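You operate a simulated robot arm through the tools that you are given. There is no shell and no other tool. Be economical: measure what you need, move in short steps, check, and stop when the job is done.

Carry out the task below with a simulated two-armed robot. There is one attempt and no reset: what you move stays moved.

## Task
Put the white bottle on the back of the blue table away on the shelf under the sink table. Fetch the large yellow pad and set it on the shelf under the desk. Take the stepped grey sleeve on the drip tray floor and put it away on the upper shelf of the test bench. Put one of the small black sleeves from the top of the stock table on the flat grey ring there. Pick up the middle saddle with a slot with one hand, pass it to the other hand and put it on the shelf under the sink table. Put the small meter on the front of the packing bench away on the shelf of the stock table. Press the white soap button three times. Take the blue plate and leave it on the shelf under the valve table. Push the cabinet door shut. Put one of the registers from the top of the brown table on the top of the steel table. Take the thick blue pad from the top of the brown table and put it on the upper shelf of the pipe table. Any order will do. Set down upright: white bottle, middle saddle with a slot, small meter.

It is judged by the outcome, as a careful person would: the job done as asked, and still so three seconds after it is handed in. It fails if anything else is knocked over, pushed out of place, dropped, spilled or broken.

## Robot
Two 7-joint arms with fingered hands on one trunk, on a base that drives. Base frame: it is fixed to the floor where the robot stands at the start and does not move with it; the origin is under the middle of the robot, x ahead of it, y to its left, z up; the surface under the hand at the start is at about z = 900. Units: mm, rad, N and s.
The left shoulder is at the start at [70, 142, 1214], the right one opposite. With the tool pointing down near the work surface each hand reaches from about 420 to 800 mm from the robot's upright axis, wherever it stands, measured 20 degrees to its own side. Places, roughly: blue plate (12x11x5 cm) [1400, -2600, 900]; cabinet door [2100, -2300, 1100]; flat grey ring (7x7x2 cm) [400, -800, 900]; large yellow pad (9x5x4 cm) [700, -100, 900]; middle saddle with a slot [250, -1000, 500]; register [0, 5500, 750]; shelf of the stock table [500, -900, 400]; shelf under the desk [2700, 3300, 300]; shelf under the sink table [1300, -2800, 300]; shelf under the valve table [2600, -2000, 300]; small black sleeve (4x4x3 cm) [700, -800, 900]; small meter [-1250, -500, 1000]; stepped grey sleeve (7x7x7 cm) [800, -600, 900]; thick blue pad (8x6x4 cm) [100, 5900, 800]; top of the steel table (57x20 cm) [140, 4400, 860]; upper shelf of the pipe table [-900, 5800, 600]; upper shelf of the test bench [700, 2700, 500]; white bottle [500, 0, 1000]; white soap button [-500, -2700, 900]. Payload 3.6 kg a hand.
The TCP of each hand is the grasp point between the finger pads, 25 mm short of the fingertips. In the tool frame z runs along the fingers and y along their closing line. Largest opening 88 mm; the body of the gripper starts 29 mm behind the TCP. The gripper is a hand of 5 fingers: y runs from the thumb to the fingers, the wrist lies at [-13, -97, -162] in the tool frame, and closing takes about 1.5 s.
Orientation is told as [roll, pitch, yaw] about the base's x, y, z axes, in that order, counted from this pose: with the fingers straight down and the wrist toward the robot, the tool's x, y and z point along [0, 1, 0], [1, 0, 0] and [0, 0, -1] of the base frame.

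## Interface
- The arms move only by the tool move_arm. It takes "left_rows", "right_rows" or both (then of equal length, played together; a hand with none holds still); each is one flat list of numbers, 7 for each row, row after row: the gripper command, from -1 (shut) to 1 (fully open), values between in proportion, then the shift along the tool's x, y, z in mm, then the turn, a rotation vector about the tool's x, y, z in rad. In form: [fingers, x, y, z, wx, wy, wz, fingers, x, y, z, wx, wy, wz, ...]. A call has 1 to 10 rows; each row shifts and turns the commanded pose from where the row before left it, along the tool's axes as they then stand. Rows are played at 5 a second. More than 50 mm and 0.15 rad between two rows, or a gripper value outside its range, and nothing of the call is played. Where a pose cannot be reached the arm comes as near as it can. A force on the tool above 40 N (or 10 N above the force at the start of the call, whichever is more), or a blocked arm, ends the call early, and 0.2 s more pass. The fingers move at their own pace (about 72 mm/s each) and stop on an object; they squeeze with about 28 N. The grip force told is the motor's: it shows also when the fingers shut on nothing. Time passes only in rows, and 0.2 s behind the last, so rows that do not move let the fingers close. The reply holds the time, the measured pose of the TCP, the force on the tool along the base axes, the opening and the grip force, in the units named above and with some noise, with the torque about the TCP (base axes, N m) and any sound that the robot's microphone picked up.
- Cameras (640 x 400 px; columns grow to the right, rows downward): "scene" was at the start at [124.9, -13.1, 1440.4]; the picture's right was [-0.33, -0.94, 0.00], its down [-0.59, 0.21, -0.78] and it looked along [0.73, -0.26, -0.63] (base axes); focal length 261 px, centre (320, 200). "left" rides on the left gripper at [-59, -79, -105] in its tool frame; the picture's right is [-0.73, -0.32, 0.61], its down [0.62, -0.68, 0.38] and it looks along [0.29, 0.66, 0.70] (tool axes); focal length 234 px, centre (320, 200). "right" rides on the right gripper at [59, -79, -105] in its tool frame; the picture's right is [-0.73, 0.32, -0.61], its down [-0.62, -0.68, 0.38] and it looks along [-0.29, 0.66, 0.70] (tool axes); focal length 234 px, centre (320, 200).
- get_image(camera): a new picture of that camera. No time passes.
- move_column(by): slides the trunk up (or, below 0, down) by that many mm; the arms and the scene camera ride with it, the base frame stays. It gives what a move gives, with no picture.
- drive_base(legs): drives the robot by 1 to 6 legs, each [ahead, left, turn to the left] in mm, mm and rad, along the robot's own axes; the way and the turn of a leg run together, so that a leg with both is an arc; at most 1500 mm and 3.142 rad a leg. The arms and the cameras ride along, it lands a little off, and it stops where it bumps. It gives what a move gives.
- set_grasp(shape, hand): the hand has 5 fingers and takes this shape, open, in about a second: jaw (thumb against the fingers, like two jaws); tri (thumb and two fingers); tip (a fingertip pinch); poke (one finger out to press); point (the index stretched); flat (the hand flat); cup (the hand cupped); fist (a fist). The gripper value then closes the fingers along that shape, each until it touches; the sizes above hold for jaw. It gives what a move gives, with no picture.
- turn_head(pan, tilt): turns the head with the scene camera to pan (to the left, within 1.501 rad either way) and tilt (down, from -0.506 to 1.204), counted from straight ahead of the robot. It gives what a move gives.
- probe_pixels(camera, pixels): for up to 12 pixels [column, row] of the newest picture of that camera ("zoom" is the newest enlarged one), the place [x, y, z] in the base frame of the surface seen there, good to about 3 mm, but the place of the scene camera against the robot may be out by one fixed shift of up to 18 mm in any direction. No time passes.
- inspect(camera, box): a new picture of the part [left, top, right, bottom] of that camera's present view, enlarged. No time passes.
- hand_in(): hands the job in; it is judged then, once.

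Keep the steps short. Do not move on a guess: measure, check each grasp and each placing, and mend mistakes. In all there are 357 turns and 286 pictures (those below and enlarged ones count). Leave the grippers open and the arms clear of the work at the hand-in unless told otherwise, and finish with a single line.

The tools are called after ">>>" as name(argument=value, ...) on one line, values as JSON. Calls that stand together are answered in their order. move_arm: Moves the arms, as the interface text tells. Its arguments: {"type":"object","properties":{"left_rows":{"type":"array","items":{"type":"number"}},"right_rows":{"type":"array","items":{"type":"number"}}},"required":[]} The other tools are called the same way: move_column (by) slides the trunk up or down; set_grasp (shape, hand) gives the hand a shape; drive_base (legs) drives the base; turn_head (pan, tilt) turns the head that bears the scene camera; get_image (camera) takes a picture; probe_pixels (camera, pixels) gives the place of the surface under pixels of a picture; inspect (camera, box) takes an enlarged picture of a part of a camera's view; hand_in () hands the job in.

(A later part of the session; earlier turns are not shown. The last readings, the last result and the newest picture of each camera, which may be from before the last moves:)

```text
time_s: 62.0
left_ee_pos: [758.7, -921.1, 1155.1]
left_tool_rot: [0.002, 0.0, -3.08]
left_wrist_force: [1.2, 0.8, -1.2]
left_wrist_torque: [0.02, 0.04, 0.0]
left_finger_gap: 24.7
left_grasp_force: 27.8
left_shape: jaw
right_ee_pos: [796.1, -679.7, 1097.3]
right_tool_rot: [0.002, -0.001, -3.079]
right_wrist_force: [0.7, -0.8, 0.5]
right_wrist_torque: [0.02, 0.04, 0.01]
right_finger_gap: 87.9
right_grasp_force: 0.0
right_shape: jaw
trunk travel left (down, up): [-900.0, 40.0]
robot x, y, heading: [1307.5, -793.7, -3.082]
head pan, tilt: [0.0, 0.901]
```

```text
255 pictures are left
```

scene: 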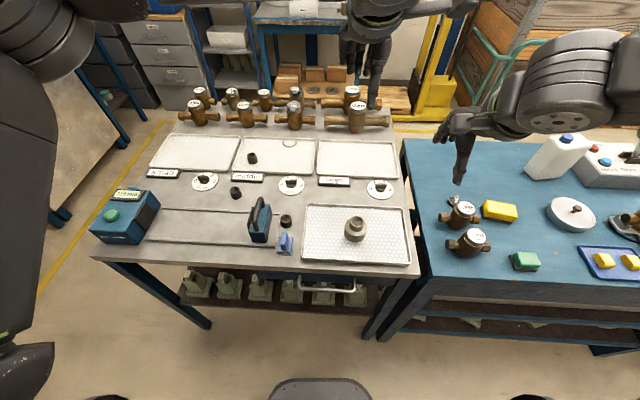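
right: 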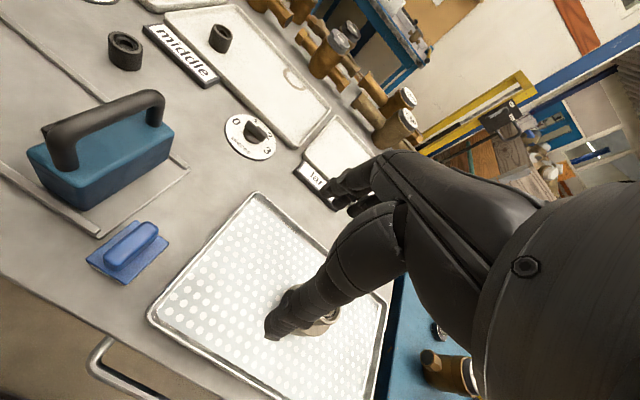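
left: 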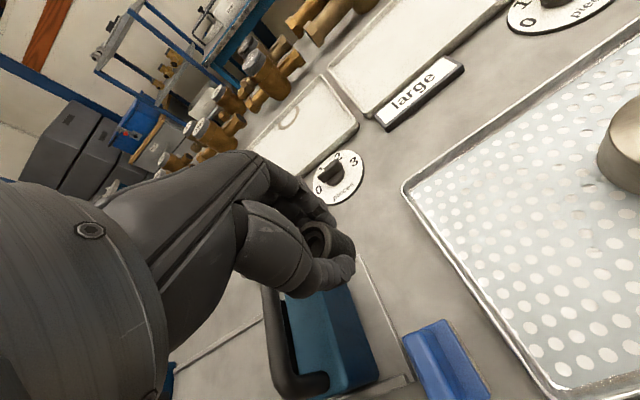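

>>> move_arm(right_rows=[1, -34.5, 7, 20, 0, 0, 0, 1, -34.5, 7, 20, 0, 0, 0, 1, -34.5, 7, 20, 0, 0, 0, 1, 0, 0, 25, 0, 0, 0, 1, 0, 0, 0, 0, 0, 0])

>>> get_image(camera="right")

```text
time_s: 63.2
left_ee_pos: [759.8, -922.5, 1155.6]
left_tool_rot: [0.001, 0.001, -3.081]
left_wrist_force: [-0.2, -0.7, -0.8]
left_wrist_torque: [0.02, 0.0, -0.02]
left_finger_gap: 24.4
left_grasp_force: 28.5
left_shape: jaw
right_ee_pos: [774.0, -571.2, 1027.7]
right_tool_rot: [0.002, -0.001, -3.081]
right_wrist_force: [0.9, -0.2, 0.0]
right_wrist_torque: [0.02, -0.01, 0.02]
right_finger_gap: 87.7
right_grasp_force: 0.1
right_shape: jaw
right hand out of reach, approached as far as the arm can: row 4
trunk travel left (down, up): [-900.0, 40.0]
robot x, y, heading: [1308.0, -792.7, -3.083]
head pan, tilt: [0.0, 0.901]
```

```text
254 pictures are left
```

right: 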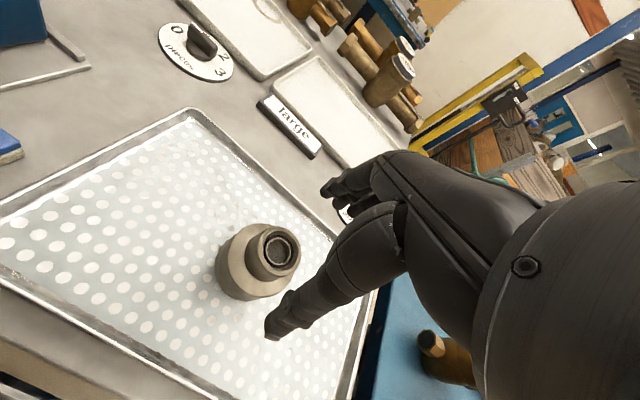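

The sleeve's neck is right under the hand. I lower the trunk 55 mm, then correct 6 mm sideways.

>>> move_column(by=-55)

>>> move_arm(right_rows=[1, 6.7, 5.4, 0, 0, 0, 0, 1, 0, 0, 0, 0, 0, 0])

>>> get_image(camera="right")

```text
time_s: 64.2
left_ee_pos: [758.6, -923.9, 1101.5]
left_tool_rot: [0.001, 0.0, -3.081]
left_wrist_force: [0.1, 0.7, -1.7]
left_wrist_torque: [-0.01, 0.03, 0.0]
left_finger_gap: 24.5
left_grasp_force: 27.2
left_shape: jaw
right_ee_pos: [775.4, -573.8, 973.4]
right_tool_rot: [0.001, -0.001, -3.081]
right_wrist_force: [-0.3, 0.6, -1.3]
right_wrist_torque: [0.0, 0.0, 0.02]
right_finger_gap: 87.8
right_grasp_force: 0.1
right_shape: jaw
trunk travel left (down, up): [-845.0, 95.0]
robot x, y, heading: [1314.0, -796.2, -3.08]
head pan, tilt: [0.0, 0.901]
```

```text
time_s: 64.8
left_ee_pos: [758.3, -924.4, 1101.0]
left_tool_rot: [0.001, 0.001, -3.081]
left_wrist_force: [0.3, 0.5, -1.0]
left_wrist_torque: [-0.01, 0.0, -0.02]
left_finger_gap: 24.4
left_grasp_force: 28.0
left_shape: jaw
right_ee_pos: [770.5, -578.3, 977.4]
right_tool_rot: [0.004, -0.002, -3.081]
right_wrist_force: [-0.2, 0.1, -0.2]
right_wrist_torque: [0.01, 0.0, 0.0]
right_finger_gap: 87.7
right_grasp_force: 0.1
right_shape: jaw
right hand out of reach, approached as far as the arm can: row 1
trunk travel left (down, up): [-845.0, 95.0]
robot x, y, heading: [1309.4, -792.7, -3.08]
head pan, tilt: [0.0, 0.901]
```

```text
253 pictures are left
```

right: 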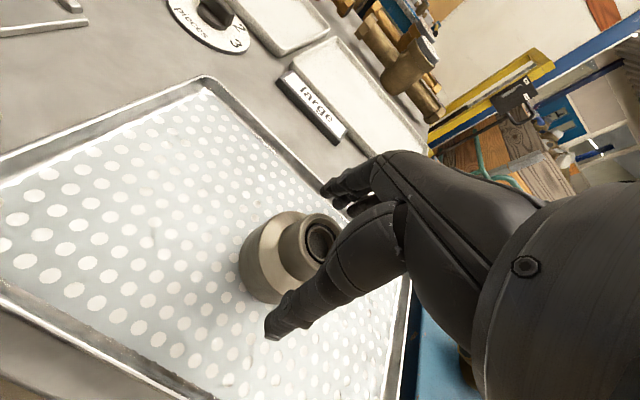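

Aligned. Trunk 8 mm down, then close on the neck.

>>> move_column(by=-8)

>>> move_arm(right_rows=[-1, 0, 0, 0, 0, 0, 0, -1, 0, 0, 0, 0, 0, 0, -1, 0, 0, 0, 0, 0, 0, -1, 0, 0, 0, 0, 0, 0, -1, 0, 0, 0, 0, 0, 0, -1, 0, 0, -20, 0, 0, 0, -1, 0, 0, -40, 0, 0, 0, -1, 0, 0, -40, 0, 0, 0])

>>> get_image(camera="right")

```text
time_s: 65.3
left_ee_pos: [758.3, -923.7, 1092.9]
left_tool_rot: [0.0, 0.0, -3.081]
left_wrist_force: [0.3, -0.1, -0.7]
left_wrist_torque: [0.01, -0.01, -0.03]
left_finger_gap: 24.6
left_grasp_force: 27.9
left_shape: jaw
right_ee_pos: [770.5, -577.4, 967.7]
right_tool_rot: [0.002, -0.001, -3.079]
right_wrist_force: [-0.6, 0.6, -0.3]
right_wrist_torque: [0.0, -0.01, -0.01]
right_finger_gap: 87.7
right_grasp_force: 0.1
right_shape: jaw
trunk travel left (down, up): [-837.0, 103.0]
robot x, y, heading: [1309.9, -793.8, -3.08]
head pan, tilt: [0.0, 0.901]
```

```text
time_s: 67.1
left_ee_pos: [758.7, -923.6, 1092.8]
left_tool_rot: [-0.001, 0.001, -3.081]
left_wrist_force: [-0.4, -0.5, -1.3]
left_wrist_torque: [-0.02, -0.01, 0.0]
left_finger_gap: 24.7
left_grasp_force: 27.7
left_shape: jaw
right_ee_pos: [772.5, -578.0, 1070.1]
right_tool_rot: [0.002, -0.002, -3.079]
right_wrist_force: [-0.3, 0.2, -4.2]
right_wrist_torque: [-0.02, -0.04, 0.01]
right_finger_gap: 35.0
right_grasp_force: 28.2
right_shape: jaw
trunk travel left (down, up): [-837.0, 103.0]
robot x, y, heading: [1312.9, -795.6, -3.078]
head pan, tilt: [0.0, 0.901]
```

```text
252 pictures are left
```

right: 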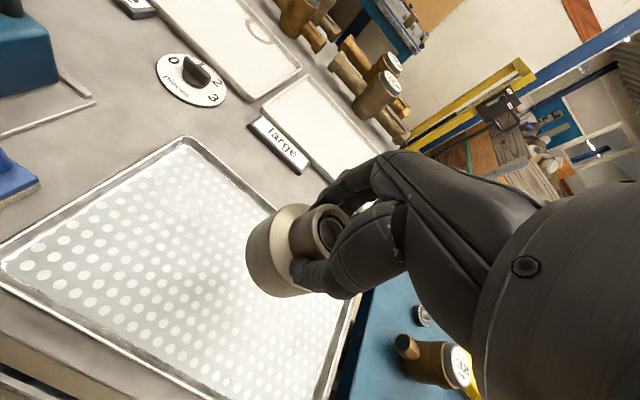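

Held. While here, I look closer at the saddles on the shelf (row ~285, columns 180–370).

>>> inspect(camera="scene", box=[170, 260, 290, 340])

>>> inspect(camera="scene", box=[270, 260, 390, 340])

```text
5.00 times, centred on (230, 300) of scene
```

zoom: 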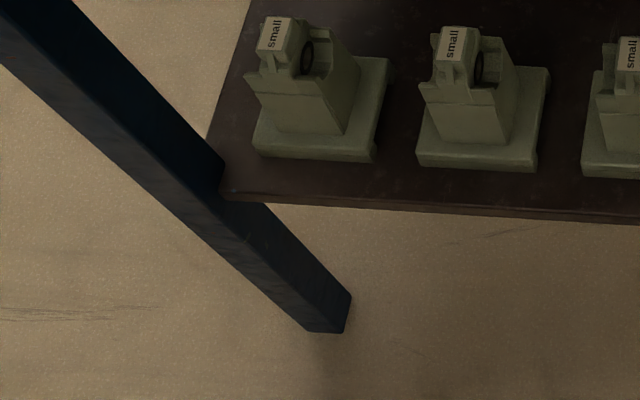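

```text
5.00 times, centred on (330, 300) of scene
```

zoom: 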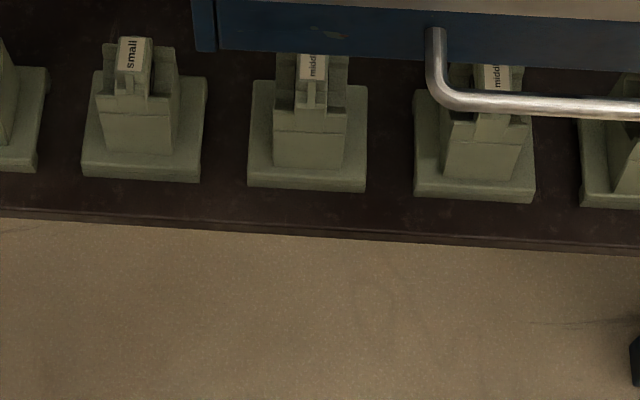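

Now I raise the trunk and drive back round to the west side of the stock table with both sleeves held.

>>> move_column(by=90)

>>> drive_base(legs=[[0, 1000, 0], [700, 0, 0], [0, 0, 3.08], [-900, 0, 0], [0, 850, 0], [90, 0, 0]])

>>> get_image(camera="scene")

>>> get_image(camera="left")

```text
time_s: 68.4
left_ee_pos: [758.0, -922.5, 1182.9]
left_tool_rot: [0.001, -0.001, -3.08]
left_wrist_force: [0.6, 0.5, -0.6]
left_wrist_torque: [0.0, 0.02, 0.03]
left_finger_gap: 24.5
left_grasp_force: 28.2
left_shape: jaw
right_ee_pos: [771.4, -577.9, 1158.8]
right_tool_rot: [0.001, 0.0, -3.081]
right_wrist_force: [-1.0, -0.3, -4.3]
right_wrist_torque: [0.01, -0.01, -0.05]
right_finger_gap: 34.7
right_grasp_force: 28.4
right_shape: jaw
trunk travel left (down, up): [-927.0, 13.0]
robot x, y, heading: [1312.0, -797.1, -3.081]
head pan, tilt: [0.0, 0.901]
```

```text
time_s: 93.3
left_ee_pos: [426.8, -851.1, 1185.6]
left_tool_rot: [-0.001, -0.005, -0.014]
left_wrist_force: [-0.2, -0.1, -1.1]
left_wrist_torque: [0.01, 0.01, 0.01]
left_finger_gap: 24.2
left_grasp_force: 27.8
left_shape: jaw
right_ee_pos: [389.4, -1195.2, 1160.9]
right_tool_rot: [0.001, -0.005, -0.012]
right_wrist_force: [-0.4, -0.7, -4.8]
right_wrist_torque: [0.01, 0.05, 0.04]
right_finger_gap: 34.4
right_grasp_force: 28.1
right_shape: jaw
trunk travel left (down, up): [-927.0, 13.0]
robot x, y, heading: [-127.5, -939.5, -0.014]
head pan, tilt: [0.0, 0.901]
```

```text
249 pictures are left
```

scene: 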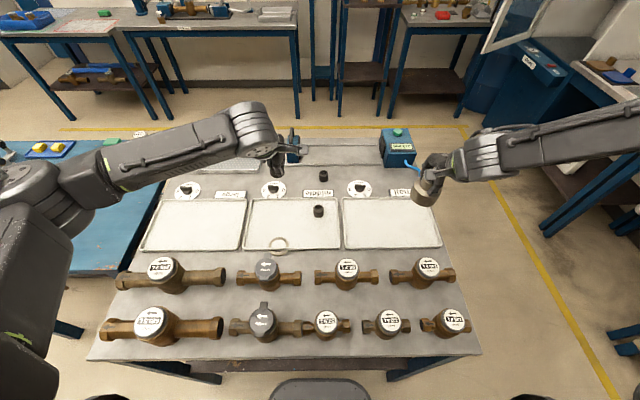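

```text
248 pictures are left
```

left: 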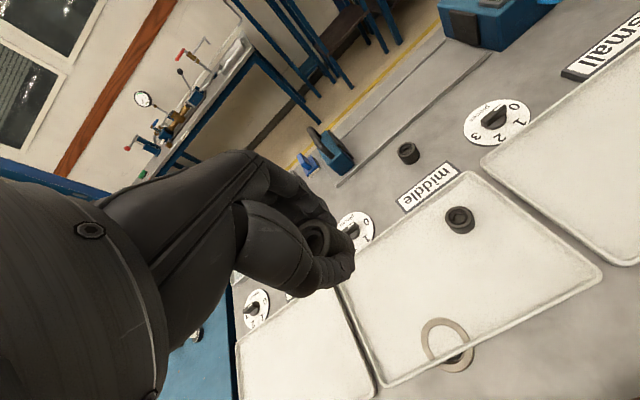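

>>> inspect(camera="left", box=[380, 290, 520, 390])

>>> inspect(camera="scene", box=[240, 215, 320, 275])

```text
4.00 times, centred on (450, 340) of left
```

zoom: 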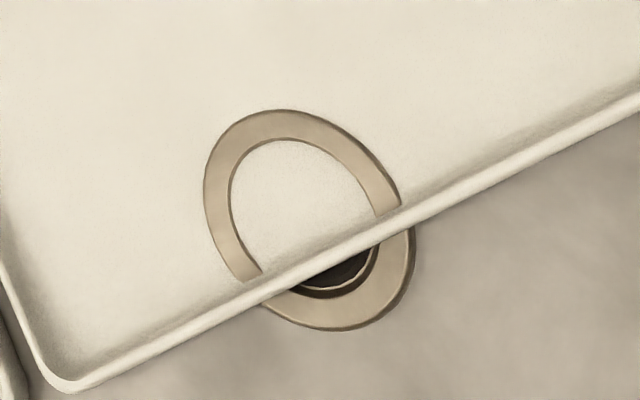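

```text
6.67 times, centred on (280, 245) of scene
```

zoom: 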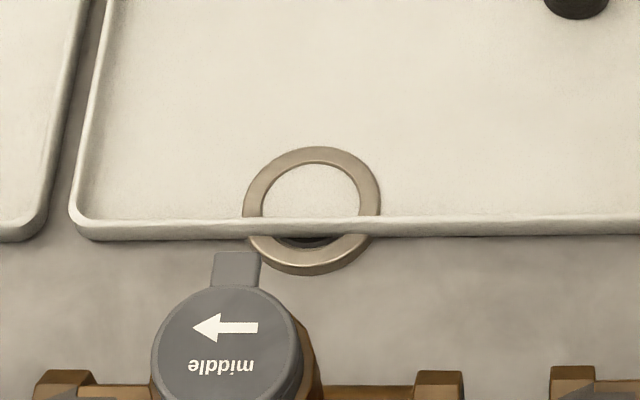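

I probe heights around the ring: ring top inside/outside the tray, the dark bore, the lip, tray floor and table.

>>> inspect(camera="left", box=[415, 310, 485, 380])

>>> probe_pixels(camera="zoom", pixels=[[240, 90], [90, 190], [200, 200], [320, 300], [340, 400], [430, 350], [480, 320], [320, 360], [560, 450], [150, 40], [300, 90], [370, 330]])

```text
5.71 times, centred on (450, 345) of left
```

zoom: 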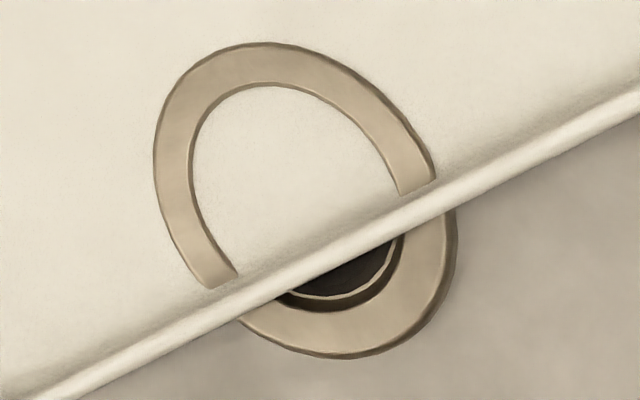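

```text
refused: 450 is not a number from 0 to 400
```

>>> probe_pixels(camera="zoom", pixels=[[240, 70], [175, 190], [260, 180], [320, 280], [340, 275], [330, 325], [440, 300], [300, 330], [560, 350], [100, 60], [400, 160], [250, 280]])

```text
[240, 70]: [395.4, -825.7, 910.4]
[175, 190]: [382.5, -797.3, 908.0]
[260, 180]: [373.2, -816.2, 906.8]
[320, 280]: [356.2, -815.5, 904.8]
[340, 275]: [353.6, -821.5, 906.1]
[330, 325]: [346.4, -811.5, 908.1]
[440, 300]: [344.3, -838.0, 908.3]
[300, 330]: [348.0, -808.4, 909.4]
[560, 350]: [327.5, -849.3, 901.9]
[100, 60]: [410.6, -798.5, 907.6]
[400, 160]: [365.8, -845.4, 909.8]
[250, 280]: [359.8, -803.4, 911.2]
```

Ring centre ≈(369,-821), top 909; tray floor 907, lip near x 358. I'll set the sleeve at (383,-822): well within the ring, clear of the lip. To keep the wrist off the meter lid, I yaw the left hand −1.3 rad first.

>>> move_arm(left_rows=[-1, 0, 0, 0, 0, 0, 0.144, -1, 0, 0, 0, 0, 0, 0.144, -1, 0, 0, 0, 0, 0, 0.144, -1, 0, 0, 0, 0, 0, 0.144, -1, 0, 0, 0, 0, 0, 0.144, -1, 0, 0, 0, 0, 0, 0.144, -1, 0, 0, 0, 0, 0, 0.144, -1, 0, 0, 0, 0, 0, 0.144, -1, 0, 0, 0, 0, 0, 0.144])

>>> get_image(camera="scene")

```text
time_s: 95.3
left_ee_pos: [434.6, -851.2, 1182.0]
left_tool_rot: [-0.003, -0.001, -1.312]
left_wrist_force: [0.1, 0.3, -1.0]
left_wrist_torque: [-0.01, -0.01, 0.04]
left_finger_gap: 24.3
left_grasp_force: 27.9
left_shape: jaw
right_ee_pos: [394.6, -1195.9, 1157.4]
right_tool_rot: [0.001, 0.0, -0.013]
right_wrist_force: [-0.3, 0.8, -4.5]
right_wrist_torque: [0.07, 0.07, -0.01]
right_finger_gap: 34.2
right_grasp_force: 28.4
right_shape: jaw
trunk travel left (down, up): [-927.0, 13.0]
robot x, y, heading: [-131.3, -933.4, -0.015]
head pan, tilt: [0.0, 0.901]
```

```text
244 pictures are left
```

scene: 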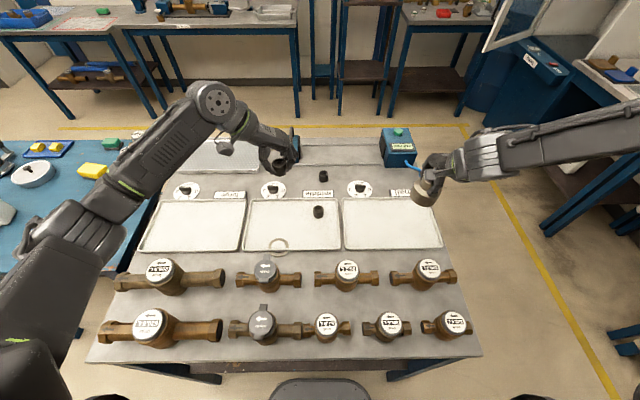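

>>> move_arm(left_rows=[-1, -8.5, -8.3, 36, 0, 0, 0, -1, -8.5, -8.3, 36, 0, 0, 0, -1, -8.5, -8.3, 36, 0, 0, 0, -1, -8.5, -8.3, 36, 0, 0, 0, -1, -8.5, -8.3, 36, 0, 0, 0, -1, 0, 0, 0, 0, 0, 0])

>>> get_image(camera="left")

>>> inspect(camera="scene", box=[180, 160, 380, 300])

```text
time_s: 96.7
left_ee_pos: [380.8, -822.1, 1000.7]
left_tool_rot: [-0.001, 0.0, -1.309]
left_wrist_force: [-0.6, -0.1, -1.2]
left_wrist_torque: [0.01, 0.0, 0.02]
left_finger_gap: 23.8
left_grasp_force: 28.2
left_shape: jaw
right_ee_pos: [394.8, -1195.5, 1158.0]
right_tool_rot: [0.003, 0.0, -0.012]
right_wrist_force: [0.3, 0.3, -5.0]
right_wrist_torque: [0.02, 0.03, 0.02]
right_finger_gap: 34.4
right_grasp_force: 27.5
right_shape: jaw
trunk travel left (down, up): [-927.0, 13.0]
robot x, y, heading: [-134.1, -938.6, -0.014]
head pan, tilt: [0.0, 0.901]
```

```text
243 pictures are left
```

left: 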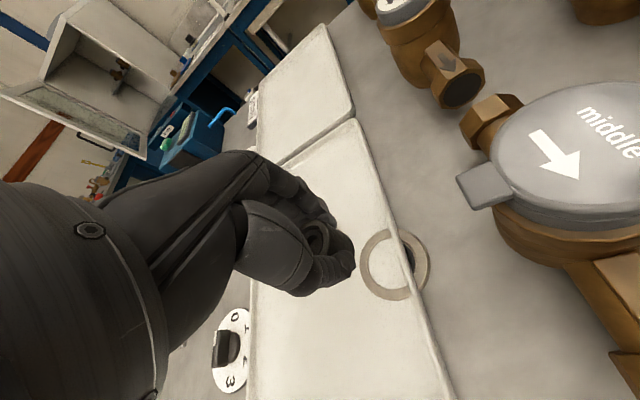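

```text
2.86 times, centred on (280, 230) of scene
```

zoom: 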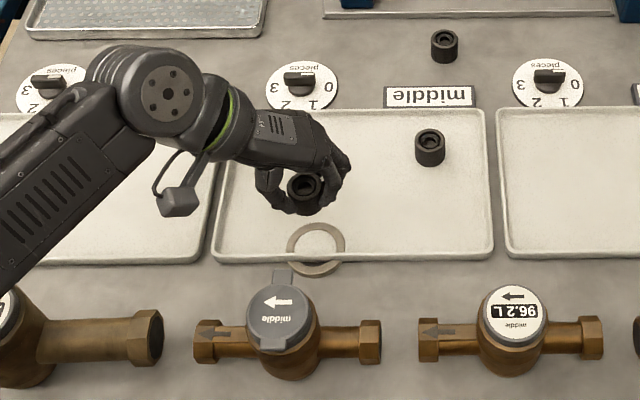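

The projected point under the sleeve (~(378,265) in the left picture) lies inside the ring, slightly to the tray side, as planned. Descending.

>>> move_arm(left_rows=[-1, 2, 0, 30, 0, 0, 0, -1, 0, 0, 20, 0, 0, 0, -1, 0, 0, 5, 0, 0, 0, -1, 0, 0, 0, 0, 0, 0])

>>> get_image(camera="left")

```text
time_s: 97.7
left_ee_pos: [382.5, -821.3, 947.7]
left_tool_rot: [0.001, 0.0, -1.308]
left_wrist_force: [-0.6, 0.9, -0.6]
left_wrist_torque: [0.03, 0.0, 0.0]
left_finger_gap: 24.0
left_grasp_force: 27.9
left_shape: jaw
right_ee_pos: [392.8, -1194.9, 1157.4]
right_tool_rot: [0.0, 0.001, -0.01]
right_wrist_force: [-0.7, -0.7, -5.1]
right_wrist_torque: [0.02, 0.0, 0.0]
right_finger_gap: 34.5
right_grasp_force: 28.9
right_shape: jaw
trunk travel left (down, up): [-927.0, 13.0]
robot x, y, heading: [-128.0, -940.1, -0.013]
head pan, tilt: [0.0, 0.901]
```

```text
241 pictures are left
```

left: 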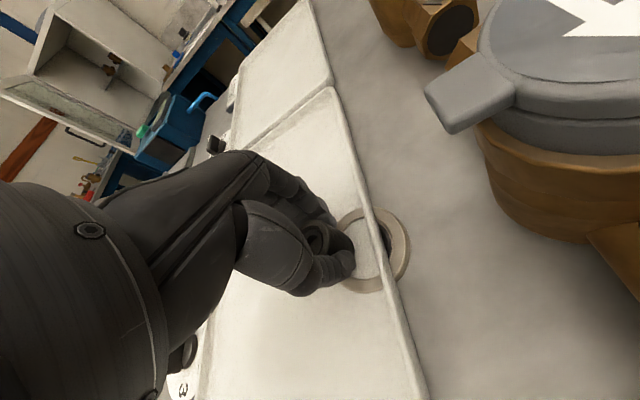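

>>> probe_pixels(camera="left", pixels=[[358, 213], [397, 225], [400, 265], [372, 288], [352, 222], [385, 284], [405, 250], [360, 240]])

>>> inspect(camera="left", box=[300, 180, 440, 320])

```text
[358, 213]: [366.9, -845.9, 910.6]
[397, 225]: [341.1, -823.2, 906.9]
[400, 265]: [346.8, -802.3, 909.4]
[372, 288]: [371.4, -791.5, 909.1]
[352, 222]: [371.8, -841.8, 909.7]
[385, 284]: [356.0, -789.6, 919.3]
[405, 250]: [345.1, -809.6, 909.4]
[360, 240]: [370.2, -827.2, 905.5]
```

```text
2.86 times, centred on (370, 250) of left
```

zoom: 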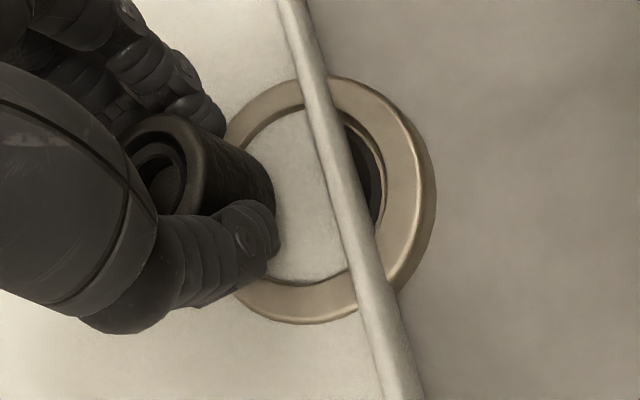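

Consistent: ring centre (369,-819), sleeve centre at (382,-821). Lower the last 5 mm and release.

>>> move_arm(left_rows=[-1, 0, 0, 3, 0, 0, 0, -1, 0, 0, 2, 0, 0, 0, -1, 0, 0, 0, 0, 0, 0])

>>> move_arm(left_rows=[-0.1, 0, 0, 0, 0, 0, 0, 0.0, 0, 0, 0, 0, 0, 0, 0.1, 0, 0, 0, 0, 0, 0, 0.2, 0, 0, 0, 0, 0, 0, 0.2, 0, 0, 0, 0, 0, 0])

>>> get_image(camera="left")

```text
time_s: 98.5
left_ee_pos: [382.6, -821.6, 942.4]
left_tool_rot: [-0.003, 0.001, -1.31]
left_wrist_force: [0.1, 0.0, -0.4]
left_wrist_torque: [0.0, 0.0, -0.02]
left_finger_gap: 24.3
left_grasp_force: 27.8
left_shape: jaw
right_ee_pos: [393.9, -1195.4, 1158.1]
right_tool_rot: [0.002, 0.001, -0.013]
right_wrist_force: [0.6, 0.3, -4.9]
right_wrist_torque: [0.04, 0.02, 0.01]
right_finger_gap: 34.3
right_grasp_force: 27.7
right_shape: jaw
trunk travel left (down, up): [-927.0, 13.0]
robot x, y, heading: [-127.4, -936.1, -0.016]
head pan, tilt: [0.0, 0.901]
```

```text
time_s: 99.7
left_ee_pos: [382.4, -822.4, 941.8]
left_tool_rot: [-0.001, 0.001, -1.309]
left_wrist_force: [-0.2, 0.5, -0.4]
left_wrist_torque: [0.0, 0.02, 0.01]
left_finger_gap: 52.5
left_grasp_force: 0.0
left_shape: jaw
right_ee_pos: [395.6, -1195.6, 1158.5]
right_tool_rot: [0.001, -0.001, -0.013]
right_wrist_force: [1.0, -0.1, -4.7]
right_wrist_torque: [0.0, 0.01, 0.01]
right_finger_gap: 34.3
right_grasp_force: 28.1
right_shape: jaw
trunk travel left (down, up): [-927.0, 13.0]
robot x, y, heading: [-126.6, -935.2, -0.016]
head pan, tilt: [0.0, 0.901]
```

```text
239 pictures are left
```

left: 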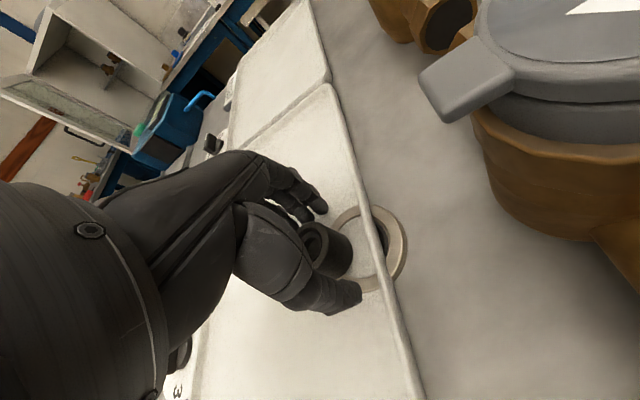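

Released. Rise straight up and check.

>>> move_arm(left_rows=[0.2, 0, 0, -30, 0, 0, 0, 0.2, 0, 0, -45, 0, 0, 0, 0.2, 0, 0, -45, 0, 0, 0, 0.5, 0, 0, -45, 0, 0, 0])

>>> get_image(camera="left")

```text
time_s: 100.7
left_ee_pos: [382.2, -821.1, 1108.1]
left_tool_rot: [0.0, 0.0, -1.31]
left_wrist_force: [0.1, 0.2, 0.3]
left_wrist_torque: [-0.01, 0.02, -0.03]
left_finger_gap: 65.6
left_grasp_force: 0.2
left_shape: jaw
right_ee_pos: [394.2, -1197.0, 1156.9]
right_tool_rot: [0.001, 0.0, -0.012]
right_wrist_force: [0.2, 0.5, -5.4]
right_wrist_torque: [-0.01, 0.04, 0.0]
right_finger_gap: 34.2
right_grasp_force: 28.0
right_shape: jaw
trunk travel left (down, up): [-927.0, 13.0]
robot x, y, heading: [-128.9, -938.3, -0.014]
head pan, tilt: [0.0, 0.901]
```

```text
238 pictures are left
```

left: 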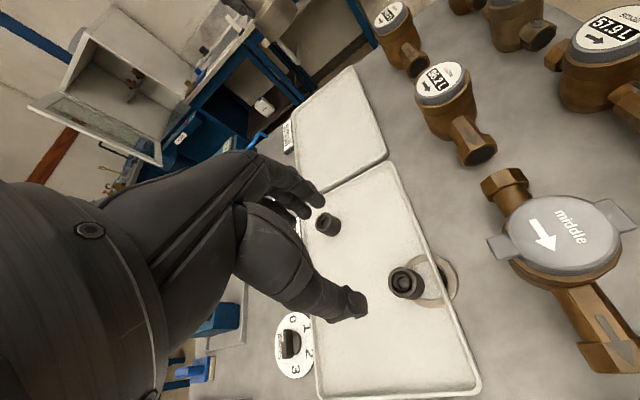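

>>> inspect(camera="left", box=[370, 240, 470, 310])

>>> probe_pixels(camera="zoom", pixels=[[170, 150], [280, 190], [200, 250], [230, 140], [160, 260], [460, 120], [500, 300], [350, 100]])

```text
5.71 times, centred on (420, 275) of left
```

zoom: 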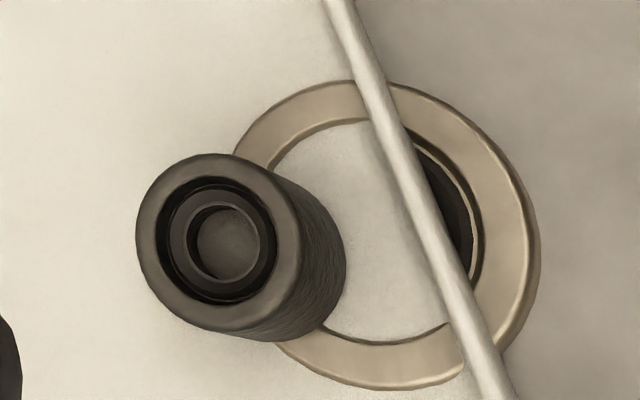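

```text
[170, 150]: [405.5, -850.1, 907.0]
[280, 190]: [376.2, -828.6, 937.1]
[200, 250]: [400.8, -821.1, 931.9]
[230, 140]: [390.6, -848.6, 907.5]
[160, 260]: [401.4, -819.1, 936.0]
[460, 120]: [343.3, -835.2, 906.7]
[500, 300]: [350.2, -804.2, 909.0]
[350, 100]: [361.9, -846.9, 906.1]
```

The sleeve stands upright on the ring but about 22 mm off its centre. I regrip it and bring it ~10 mm nearer the centre.

>>> move_arm(left_rows=[0.2, 0, 0, 45, 0, 0, 0, 0.2, 0, 0, 45, 0, 0, 0, 0.2, 0, 0, 45, 0, 0, 0, 0.2, 0, 0, 31, 0, 0, 0, -1, 0, 0, 0, 0, 0, 0, -1, 0, 0, 0, 0, 0, 0, -1, 0, 0, 0, 0, 0, 0, -1, 0, 0, 0, 0, 0, 0, -1, 0, 0, -4, 0, 0, 0, -1, -9.7, -2.6, 0, 0, 0, 0])

>>> get_image(camera="left")

```text
time_s: 102.9
left_ee_pos: [372.3, -821.2, 946.5]
left_tool_rot: [0.001, 0.0, -1.308]
left_wrist_force: [-0.6, 0.4, -0.7]
left_wrist_torque: [0.0, 0.03, -0.01]
left_finger_gap: 23.8
left_grasp_force: 28.2
left_shape: jaw
right_ee_pos: [392.8, -1195.4, 1158.0]
right_tool_rot: [0.001, 0.0, -0.014]
right_wrist_force: [-0.1, 0.2, -5.0]
right_wrist_torque: [0.0, 0.06, -0.03]
right_finger_gap: 34.3
right_grasp_force: 28.1
right_shape: jaw
trunk travel left (down, up): [-927.0, 13.0]
robot x, y, heading: [-126.4, -937.4, -0.013]
head pan, tilt: [0.0, 0.901]
```

```text
236 pictures are left
```

left: 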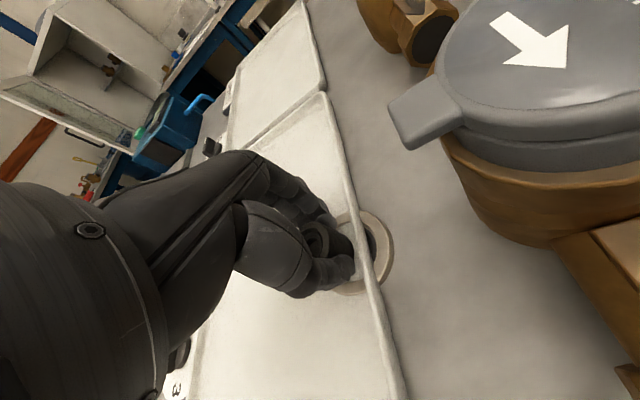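

>>> move_arm(left_rows=[-1, 0, 0, 3, 0, 0, 0, -1, 0, 0, 2, 0, 0, 0, -1, 0, 0, 0, 0, 0, 0, 0.0, 0, 0, 0, 0, 0, 0, 0.1, 0, 0, 0, 0, 0, 0, 0.2, 0, 0, 0, 0, 0, 0, 0.2, 0, 0, -30, 0, 0, 0, 0.2, 0, 0, -45, 0, 0, 0, 0.2, 0, 0, -45, 0, 0, 0, 0.5, 0, 0, -45, 0, 0, 0])

>>> inspect(camera="left", box=[360, 240, 460, 310])

```text
time_s: 105.1
left_ee_pos: [376.0, -821.1, 1107.4]
left_tool_rot: [0.001, 0.001, -1.309]
left_wrist_force: [1.0, 0.5, 0.3]
left_wrist_torque: [0.01, 0.01, 0.02]
left_finger_gap: 65.9
left_grasp_force: 0.0
left_shape: jaw
right_ee_pos: [394.4, -1194.6, 1158.7]
right_tool_rot: [0.001, 0.0, -0.011]
right_wrist_force: [-0.9, -0.6, -5.0]
right_wrist_torque: [-0.01, 0.01, 0.01]
right_finger_gap: 34.6
right_grasp_force: 27.9
right_shape: jaw
trunk travel left (down, up): [-927.0, 13.0]
robot x, y, heading: [-126.5, -938.8, -0.017]
head pan, tilt: [0.0, 0.901]
```

```text
5.71 times, centred on (410, 275) of left
```

zoom: 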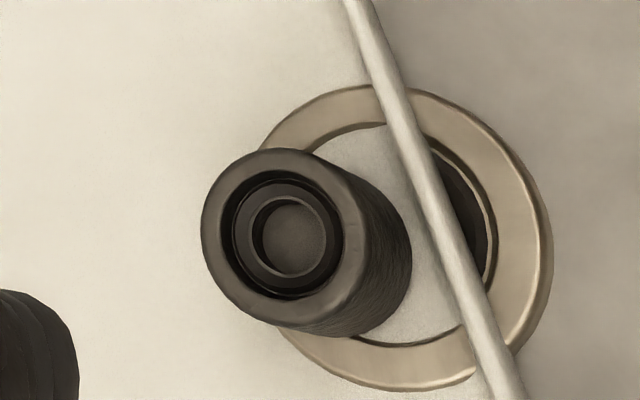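

The sleeve rests on the ring, about 15 mm off centre and upright. Next: the yellow pad with the left hand. I turn the left hand's yaw back, then drive to the blue table.

>>> move_arm(left_rows=[1, 0, 0, -20, 0, 0, -0.145, 1, 0, 0, -20, 0, 0, -0.145, 1, 0, 0, -20, 0, 0, -0.145, 1, 0, 0, -15, 0, 0, -0.145, 1, 0, 0, 0, 0, 0, -0.145, 1, 0, 0, 0, 0, 0, -0.145, 1, 0, 0, 0, 0, 0, -0.145, 1, 0, 0, 0, 0, 0, -0.145, 1, 0, 0, 0, 0, 0, -0.145])

>>> drive_base(legs=[[-120, 0, 0], [0, 990, 0], [0, 0, -0.6], [253, 174, 0]])

>>> turn_head(pan=0.2, tilt=0.9)

>>> get_image(camera="scene")

>>> get_image(camera="left")

```text
time_s: 107.1
left_ee_pos: [373.9, -822.6, 1179.2]
left_tool_rot: [0.0, 0.0, -0.001]
left_wrist_force: [-0.6, -0.4, 0.4]
left_wrist_torque: [0.02, 0.0, 0.01]
left_finger_gap: 87.6
left_grasp_force: 0.1
left_shape: jaw
right_ee_pos: [395.0, -1196.4, 1157.3]
right_tool_rot: [0.003, 0.0, -0.012]
right_wrist_force: [1.0, -1.3, -4.9]
right_wrist_torque: [0.04, 0.03, -0.02]
right_finger_gap: 34.3
right_grasp_force: 27.9
right_shape: jaw
trunk travel left (down, up): [-927.0, 13.0]
robot x, y, heading: [-126.6, -940.7, -0.013]
head pan, tilt: [0.0, 0.901]
```

```text
time_s: 116.4
left_ee_pos: [547.5, -139.4, 1181.1]
left_tool_rot: [0.003, -0.003, -0.59]
left_wrist_force: [0.1, -0.8, 1.0]
left_wrist_torque: [0.01, 0.0, 0.01]
left_finger_gap: 87.7
left_grasp_force: 0.1
left_shape: jaw
right_ee_pos: [359.3, -462.4, 1158.0]
right_tool_rot: [0.003, -0.002, -0.599]
right_wrist_force: [-0.1, 1.2, -5.2]
right_wrist_torque: [0.05, 0.01, 0.02]
right_finger_gap: 34.3
right_grasp_force: 28.6
right_shape: jaw
trunk travel left (down, up): [-927.0, 13.0]
robot x, y, heading: [67.7, 38.4, -0.6]
head pan, tilt: [0.0, 0.901]
```

```text
time_s: 117.1
left_ee_pos: [550.7, -139.6, 1178.5]
left_tool_rot: [0.0, -0.001, -0.589]
left_wrist_force: [-0.4, -1.1, -0.5]
left_wrist_torque: [0.02, -0.02, 0.04]
left_finger_gap: 87.6
left_grasp_force: 0.1
left_shape: jaw
right_ee_pos: [360.0, -461.6, 1158.2]
right_tool_rot: [0.003, 0.001, -0.596]
right_wrist_force: [0.6, 0.1, -5.5]
right_wrist_torque: [0.05, 0.04, -0.02]
right_finger_gap: 34.3
right_grasp_force: 28.4
right_shape: jaw
trunk travel left (down, up): [-927.0, 13.0]
robot x, y, heading: [66.1, 41.3, -0.603]
head pan, tilt: [0.201, 0.901]
```

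```text
234 pictures are left
```

scene: 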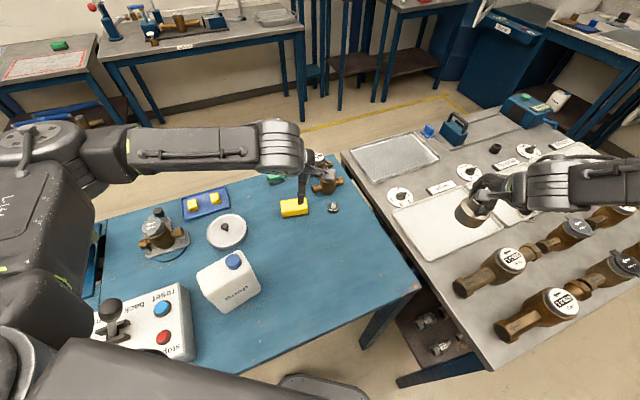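

```text
233 pictures are left
```

left: 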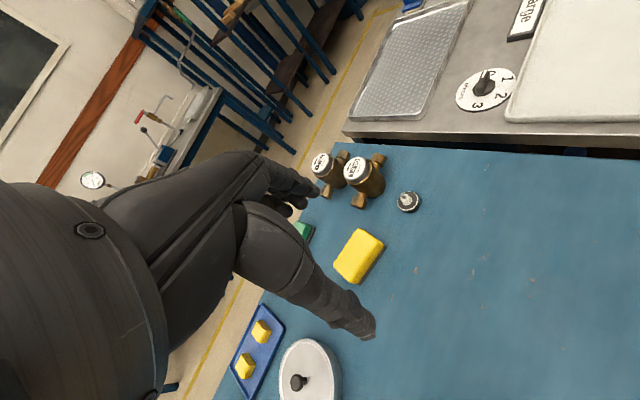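

>>> probe_pixels(camera="left", pixels=[[335, 263], [357, 231], [382, 244], [360, 277], [358, 255], [362, 287], [384, 252], [400, 280], [300, 228], [408, 190]])

```text
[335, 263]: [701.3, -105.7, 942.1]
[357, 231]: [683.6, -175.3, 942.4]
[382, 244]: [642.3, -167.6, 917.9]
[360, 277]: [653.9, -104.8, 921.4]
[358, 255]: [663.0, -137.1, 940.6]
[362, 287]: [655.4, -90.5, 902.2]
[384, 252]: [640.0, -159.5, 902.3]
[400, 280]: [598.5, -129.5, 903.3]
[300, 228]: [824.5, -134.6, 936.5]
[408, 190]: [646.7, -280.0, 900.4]
```

Pad centre ≈(670,-136), yaw −0.24, top 942. I raise the right hand (with sleeve) and bring the left hand above the pad, then lower the trunk.

>>> move_arm(left_rows=[1, 0, 0, 0, 0, 0, -0.117, 1, 0, 0, 0, 0, 0, -0.117, 1, 0, 0, 0, 0, 0, -0.117, 1, 0, 0, 0, 0, 0, 0, 1, 0, 0, 0, 0, 0, 0], right_rows=[-1, 0, 0, -40, 0, 0, 0, -1, 0, 0, -40, 0, 0, 0, -1, 0, 0, -40, 0, 0, 0, -1, 0, 0, -40, 0, 0, 0, -1, 0, 0, -40, 0, 0, 0])

>>> move_column(by=-180)

```text
time_s: 118.3
left_ee_pos: [549.5, -137.5, 1181.1]
left_tool_rot: [0.0, 0.002, -0.238]
left_wrist_force: [0.1, 0.1, -0.1]
left_wrist_torque: [0.0, -0.01, 0.04]
left_finger_gap: 87.7
left_grasp_force: 0.1
left_shape: jaw
right_ee_pos: [361.5, -461.4, 1358.1]
right_tool_rot: [0.002, -0.001, -0.596]
right_wrist_force: [0.3, -0.1, -4.7]
right_wrist_torque: [0.02, -0.02, 0.01]
right_finger_gap: 34.3
right_grasp_force: 27.8
right_shape: jaw
trunk travel left (down, up): [-927.0, 13.0]
robot x, y, heading: [69.5, 38.0, -0.602]
head pan, tilt: [0.201, 0.901]
```

```text
time_s: 120.3
left_ee_pos: [550.0, -138.4, 1000.2]
left_tool_rot: [-0.001, 0.0, -0.236]
left_wrist_force: [0.9, -0.6, 0.4]
left_wrist_torque: [-0.01, 0.01, -0.02]
left_finger_gap: 87.6
left_grasp_force: 0.0
left_shape: jaw
right_ee_pos: [360.9, -462.0, 1177.3]
right_tool_rot: [0.002, 0.001, -0.598]
right_wrist_force: [-0.3, 0.7, -5.8]
right_wrist_torque: [0.03, 0.04, -0.01]
right_finger_gap: 34.1
right_grasp_force: 28.1
right_shape: jaw
trunk travel left (down, up): [-747.0, 193.0]
robot x, y, heading: [69.1, 42.6, -0.593]
head pan, tilt: [0.201, 0.901]
```

>>> move_arm(left_rows=[1, 10, 38.7, 0, 0, 0, 0, 1, 10, 38.7, 0, 0, 0, 0, 1, 10, 38.7, 0, 0, 0, 0, 1, 0, 0, 20, 0, 0, 0, 1, 0, 0, 0, 0, 0, 0])

>>> get_image(camera="left")

```text
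time_s: 121.5
left_ee_pos: [670.4, -136.0, 981.7]
left_tool_rot: [0.0, 0.0, -0.237]
left_wrist_force: [0.0, 0.3, 0.0]
left_wrist_torque: [0.01, 0.0, 0.02]
left_finger_gap: 87.6
left_grasp_force: 0.2
left_shape: jaw
right_ee_pos: [362.2, -461.3, 1177.5]
right_tool_rot: [0.0, 0.001, -0.596]
right_wrist_force: [0.0, 0.7, -4.8]
right_wrist_torque: [0.02, 0.02, -0.02]
right_finger_gap: 34.2
right_grasp_force: 28.0
right_shape: jaw
trunk travel left (down, up): [-747.0, 193.0]
robot x, y, heading: [70.7, 39.1, -0.598]
head pan, tilt: [0.201, 0.901]
```

```text
232 pictures are left
```

left: 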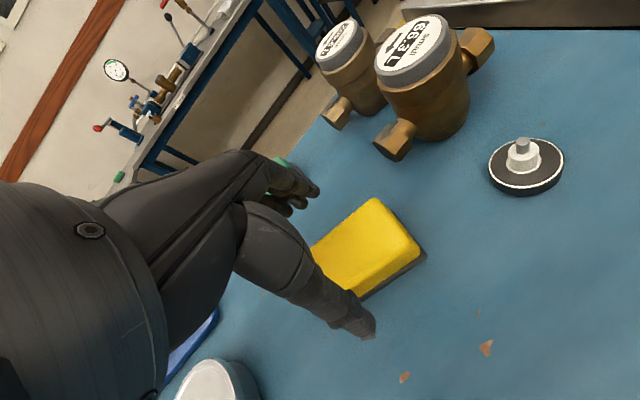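

>>> move_arm(left_rows=[1, 0, 0, 25, 0, 0, 0, 1, 0, 0, 15, 0, 0, 0, -1, 0, 0, 0, 0, 0, 0, -1, 0, 0, 0, 0, 0, 0, -1, 0, 0, 0, 0, 0, 0, -1, 0, 0, 0, 0, 0, 0, -1, 0, 0, 0, 0, 0, 0, -1, 0, 0, -30, 0, 0, 0, -1, 0, 0, -45, 0, 0, 0, -1, 0, 0, -45, 0, 0, 0])

>>> get_image(camera="left")

```text
time_s: 123.7
left_ee_pos: [669.8, -139.4, 1061.3]
left_tool_rot: [0.002, 0.0, -0.238]
left_wrist_force: [-0.6, 1.0, -1.1]
left_wrist_torque: [-0.02, 0.02, 0.0]
left_finger_gap: 43.4
left_grasp_force: 28.3
left_shape: jaw
right_ee_pos: [360.5, -461.8, 1178.0]
right_tool_rot: [0.002, 0.002, -0.597]
right_wrist_force: [0.1, -0.2, -4.9]
right_wrist_torque: [0.04, 0.0, 0.01]
right_finger_gap: 34.0
right_grasp_force: 27.8
right_shape: jaw
trunk travel left (down, up): [-747.0, 193.0]
robot x, y, heading: [64.9, 39.4, -0.594]
head pan, tilt: [0.201, 0.901]
```

```text
231 pictures are left
```

left: 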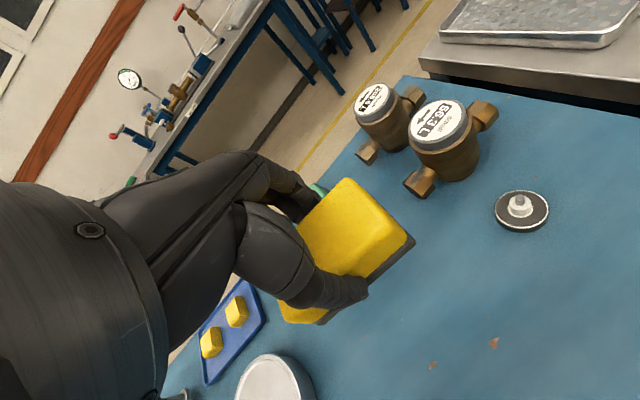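

Pad held (gap 43). I raise the trunk, back away and turn north to survey.

>>> move_column(by=150)

>>> drive_base(legs=[[-350, -240, 0], [0, 0, 2.17]])

>>> turn_head(pan=0.0, tilt=0.35)

>>> get_image(camera="scene")

```text
time_s: 125.5
left_ee_pos: [670.1, -140.2, 1210.8]
left_tool_rot: [0.0, 0.001, -0.238]
left_wrist_force: [-0.2, -0.4, -0.3]
left_wrist_torque: [0.02, -0.02, -0.01]
left_finger_gap: 43.5
left_grasp_force: 28.4
left_shape: jaw
right_ee_pos: [363.2, -463.2, 1328.0]
right_tool_rot: [0.002, 0.0, -0.597]
right_wrist_force: [-0.2, -0.6, -4.2]
right_wrist_torque: [0.01, 0.01, 0.02]
right_finger_gap: 34.3
right_grasp_force: 28.0
right_shape: jaw
trunk travel left (down, up): [-897.0, 43.0]
robot x, y, heading: [68.0, 39.4, -0.593]
head pan, tilt: [0.201, 0.901]
```

```text
time_s: 133.3
left_ee_pos: [-547.6, 650.5, 1209.4]
left_tool_rot: [0.0, 0.002, 1.921]
left_wrist_force: [-0.2, 0.7, 0.2]
left_wrist_torque: [-0.01, -0.01, -0.01]
left_finger_gap: 43.1
left_grasp_force: 28.0
left_shape: jaw
right_ee_pos: [-106.8, 573.5, 1327.4]
right_tool_rot: [0.001, 0.001, 1.561]
right_wrist_force: [0.1, -0.2, -5.7]
right_wrist_torque: [-0.05, 0.03, 0.01]
right_finger_gap: 33.7
right_grasp_force: 28.0
right_shape: jaw
trunk travel left (down, up): [-897.0, 43.0]
robot x, y, heading: [-360.5, 48.2, 1.559]
head pan, tilt: [0.201, 0.901]
```

```text
time_s: 134.2
left_ee_pos: [-547.1, 649.9, 1210.3]
left_tool_rot: [0.001, 0.0, 1.921]
left_wrist_force: [-0.9, 0.0, -0.5]
left_wrist_torque: [0.01, -0.01, 0.0]
left_finger_gap: 43.0
left_grasp_force: 28.0
left_shape: jaw
right_ee_pos: [-107.7, 571.9, 1327.9]
right_tool_rot: [0.003, 0.001, 1.561]
right_wrist_force: [0.4, -0.6, -4.4]
right_wrist_torque: [-0.02, 0.02, 0.03]
right_finger_gap: 33.8
right_grasp_force: 28.4
right_shape: jaw
trunk travel left (down, up): [-897.0, 43.0]
robot x, y, heading: [-360.1, 49.5, 1.563]
head pan, tilt: [0.0, 0.351]
```

```text
230 pictures are left
```

scene: 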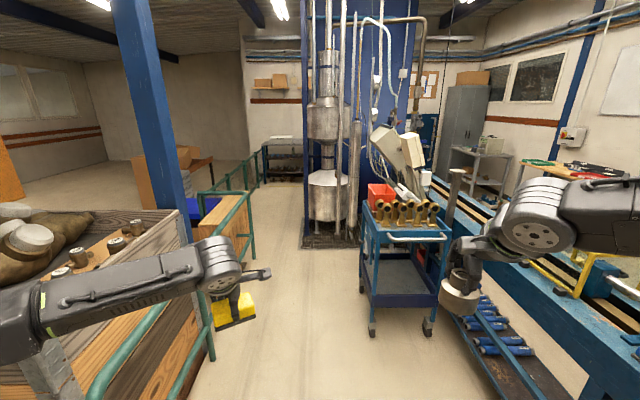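

>>> probe_pixels(camera="scene", pixels=[[372, 330], [428, 330], [362, 290], [360, 245], [305, 245], [215, 355], [250, 255], [460, 350], [490, 305], [520, 230], [285, 165], [500, 390]])

>>> inspect(camera="scene", box=[360, 120, 640, 400])

```text
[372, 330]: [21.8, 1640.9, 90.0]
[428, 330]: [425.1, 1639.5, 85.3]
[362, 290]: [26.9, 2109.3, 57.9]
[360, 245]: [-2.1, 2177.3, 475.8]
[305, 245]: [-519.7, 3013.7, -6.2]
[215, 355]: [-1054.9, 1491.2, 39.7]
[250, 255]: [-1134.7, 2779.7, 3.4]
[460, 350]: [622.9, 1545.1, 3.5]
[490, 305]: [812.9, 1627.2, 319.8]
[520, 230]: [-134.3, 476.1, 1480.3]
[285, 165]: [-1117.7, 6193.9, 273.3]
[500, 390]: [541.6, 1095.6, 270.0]
```

```text
1.43 times, centred on (500, 260) of scene
```

zoom: 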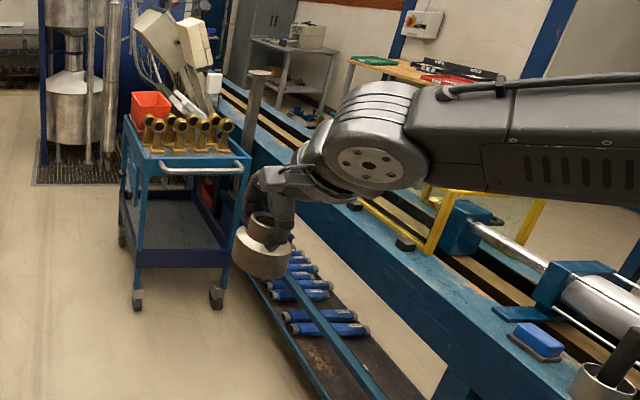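

The trolley occupies x 20–430, y 1640–2180. The test bench runs along x≈500–1000. I drive up the lane at x≈−450 to y≈2600.

>>> drive_base(legs=[[1300, 90, 0], [1150, 0, 0]])

>>> turn_head(pan=-1.2, tilt=0.5)

>>> get_image(camera="scene")

>>> turn_head(pan=0.1, tilt=0.35)

>>> get_image(camera="scene")

```text
time_s: 146.2
left_ee_pos: [-603.3, 3094.2, 1211.0]
left_tool_rot: [-0.001, 0.002, 1.912]
left_wrist_force: [0.3, 0.0, -0.6]
left_wrist_torque: [-0.01, -0.01, 0.03]
left_finger_gap: 43.2
left_grasp_force: 27.9
left_shape: jaw
right_ee_pos: [-163.8, 3012.8, 1327.9]
right_tool_rot: [0.003, 0.001, 1.552]
right_wrist_force: [-0.3, -0.1, -4.6]
right_wrist_torque: [-0.03, 0.07, 0.01]
right_finger_gap: 33.8
right_grasp_force: 28.4
right_shape: jaw
trunk travel left (down, up): [-897.0, 43.0]
robot x, y, heading: [-429.6, 2492.8, 1.553]
head pan, tilt: [0.0, 0.351]
```

```text
time_s: 147.6
left_ee_pos: [-602.3, 3095.4, 1209.5]
left_tool_rot: [0.0, -0.002, 1.911]
left_wrist_force: [-0.3, -0.4, -0.9]
left_wrist_torque: [0.0, 0.01, -0.01]
left_finger_gap: 43.1
left_grasp_force: 28.4
left_shape: jaw
right_ee_pos: [-163.6, 3014.1, 1327.5]
right_tool_rot: [0.001, 0.0, 1.553]
right_wrist_force: [1.0, 0.3, -5.1]
right_wrist_torque: [-0.02, 0.01, -0.01]
right_finger_gap: 33.8
right_grasp_force: 27.6
right_shape: jaw
trunk travel left (down, up): [-897.0, 43.0]
robot x, y, heading: [-422.6, 2493.0, 1.556]
head pan, tilt: [-1.201, 0.499]
```

```text
228 pictures are left
```

scene: 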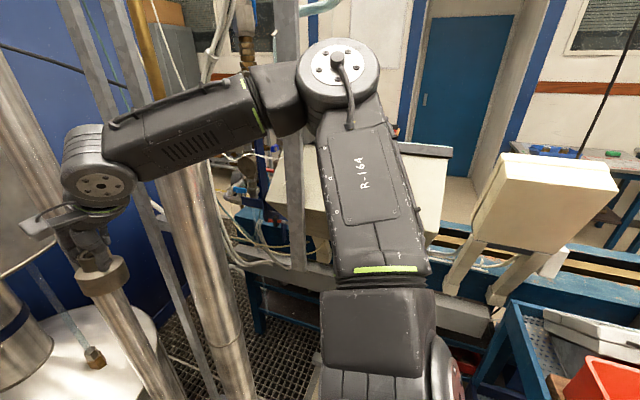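

```text
time_s: 149.1
left_ee_pos: [-601.8, 3094.7, 1210.8]
left_tool_rot: [0.0, 0.0, 1.912]
left_wrist_force: [-0.5, -0.3, -0.3]
left_wrist_torque: [-0.01, 0.0, 0.01]
left_finger_gap: 42.9
left_grasp_force: 28.1
left_shape: jaw
right_ee_pos: [-163.4, 3013.3, 1327.1]
right_tool_rot: [0.0, 0.0, 1.553]
right_wrist_force: [0.3, 0.9, -5.2]
right_wrist_torque: [0.01, 0.02, 0.02]
right_finger_gap: 33.7
right_grasp_force: 27.5
right_shape: jaw
trunk travel left (down, up): [-897.0, 43.0]
robot x, y, heading: [-425.4, 2492.3, 1.552]
head pan, tilt: [0.099, 0.351]
```

```text
227 pictures are left
```

scene: 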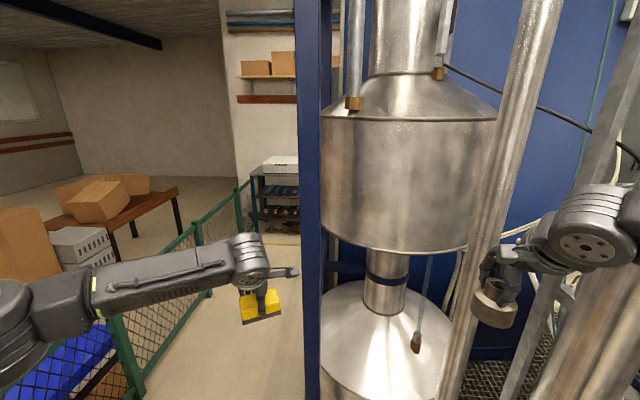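

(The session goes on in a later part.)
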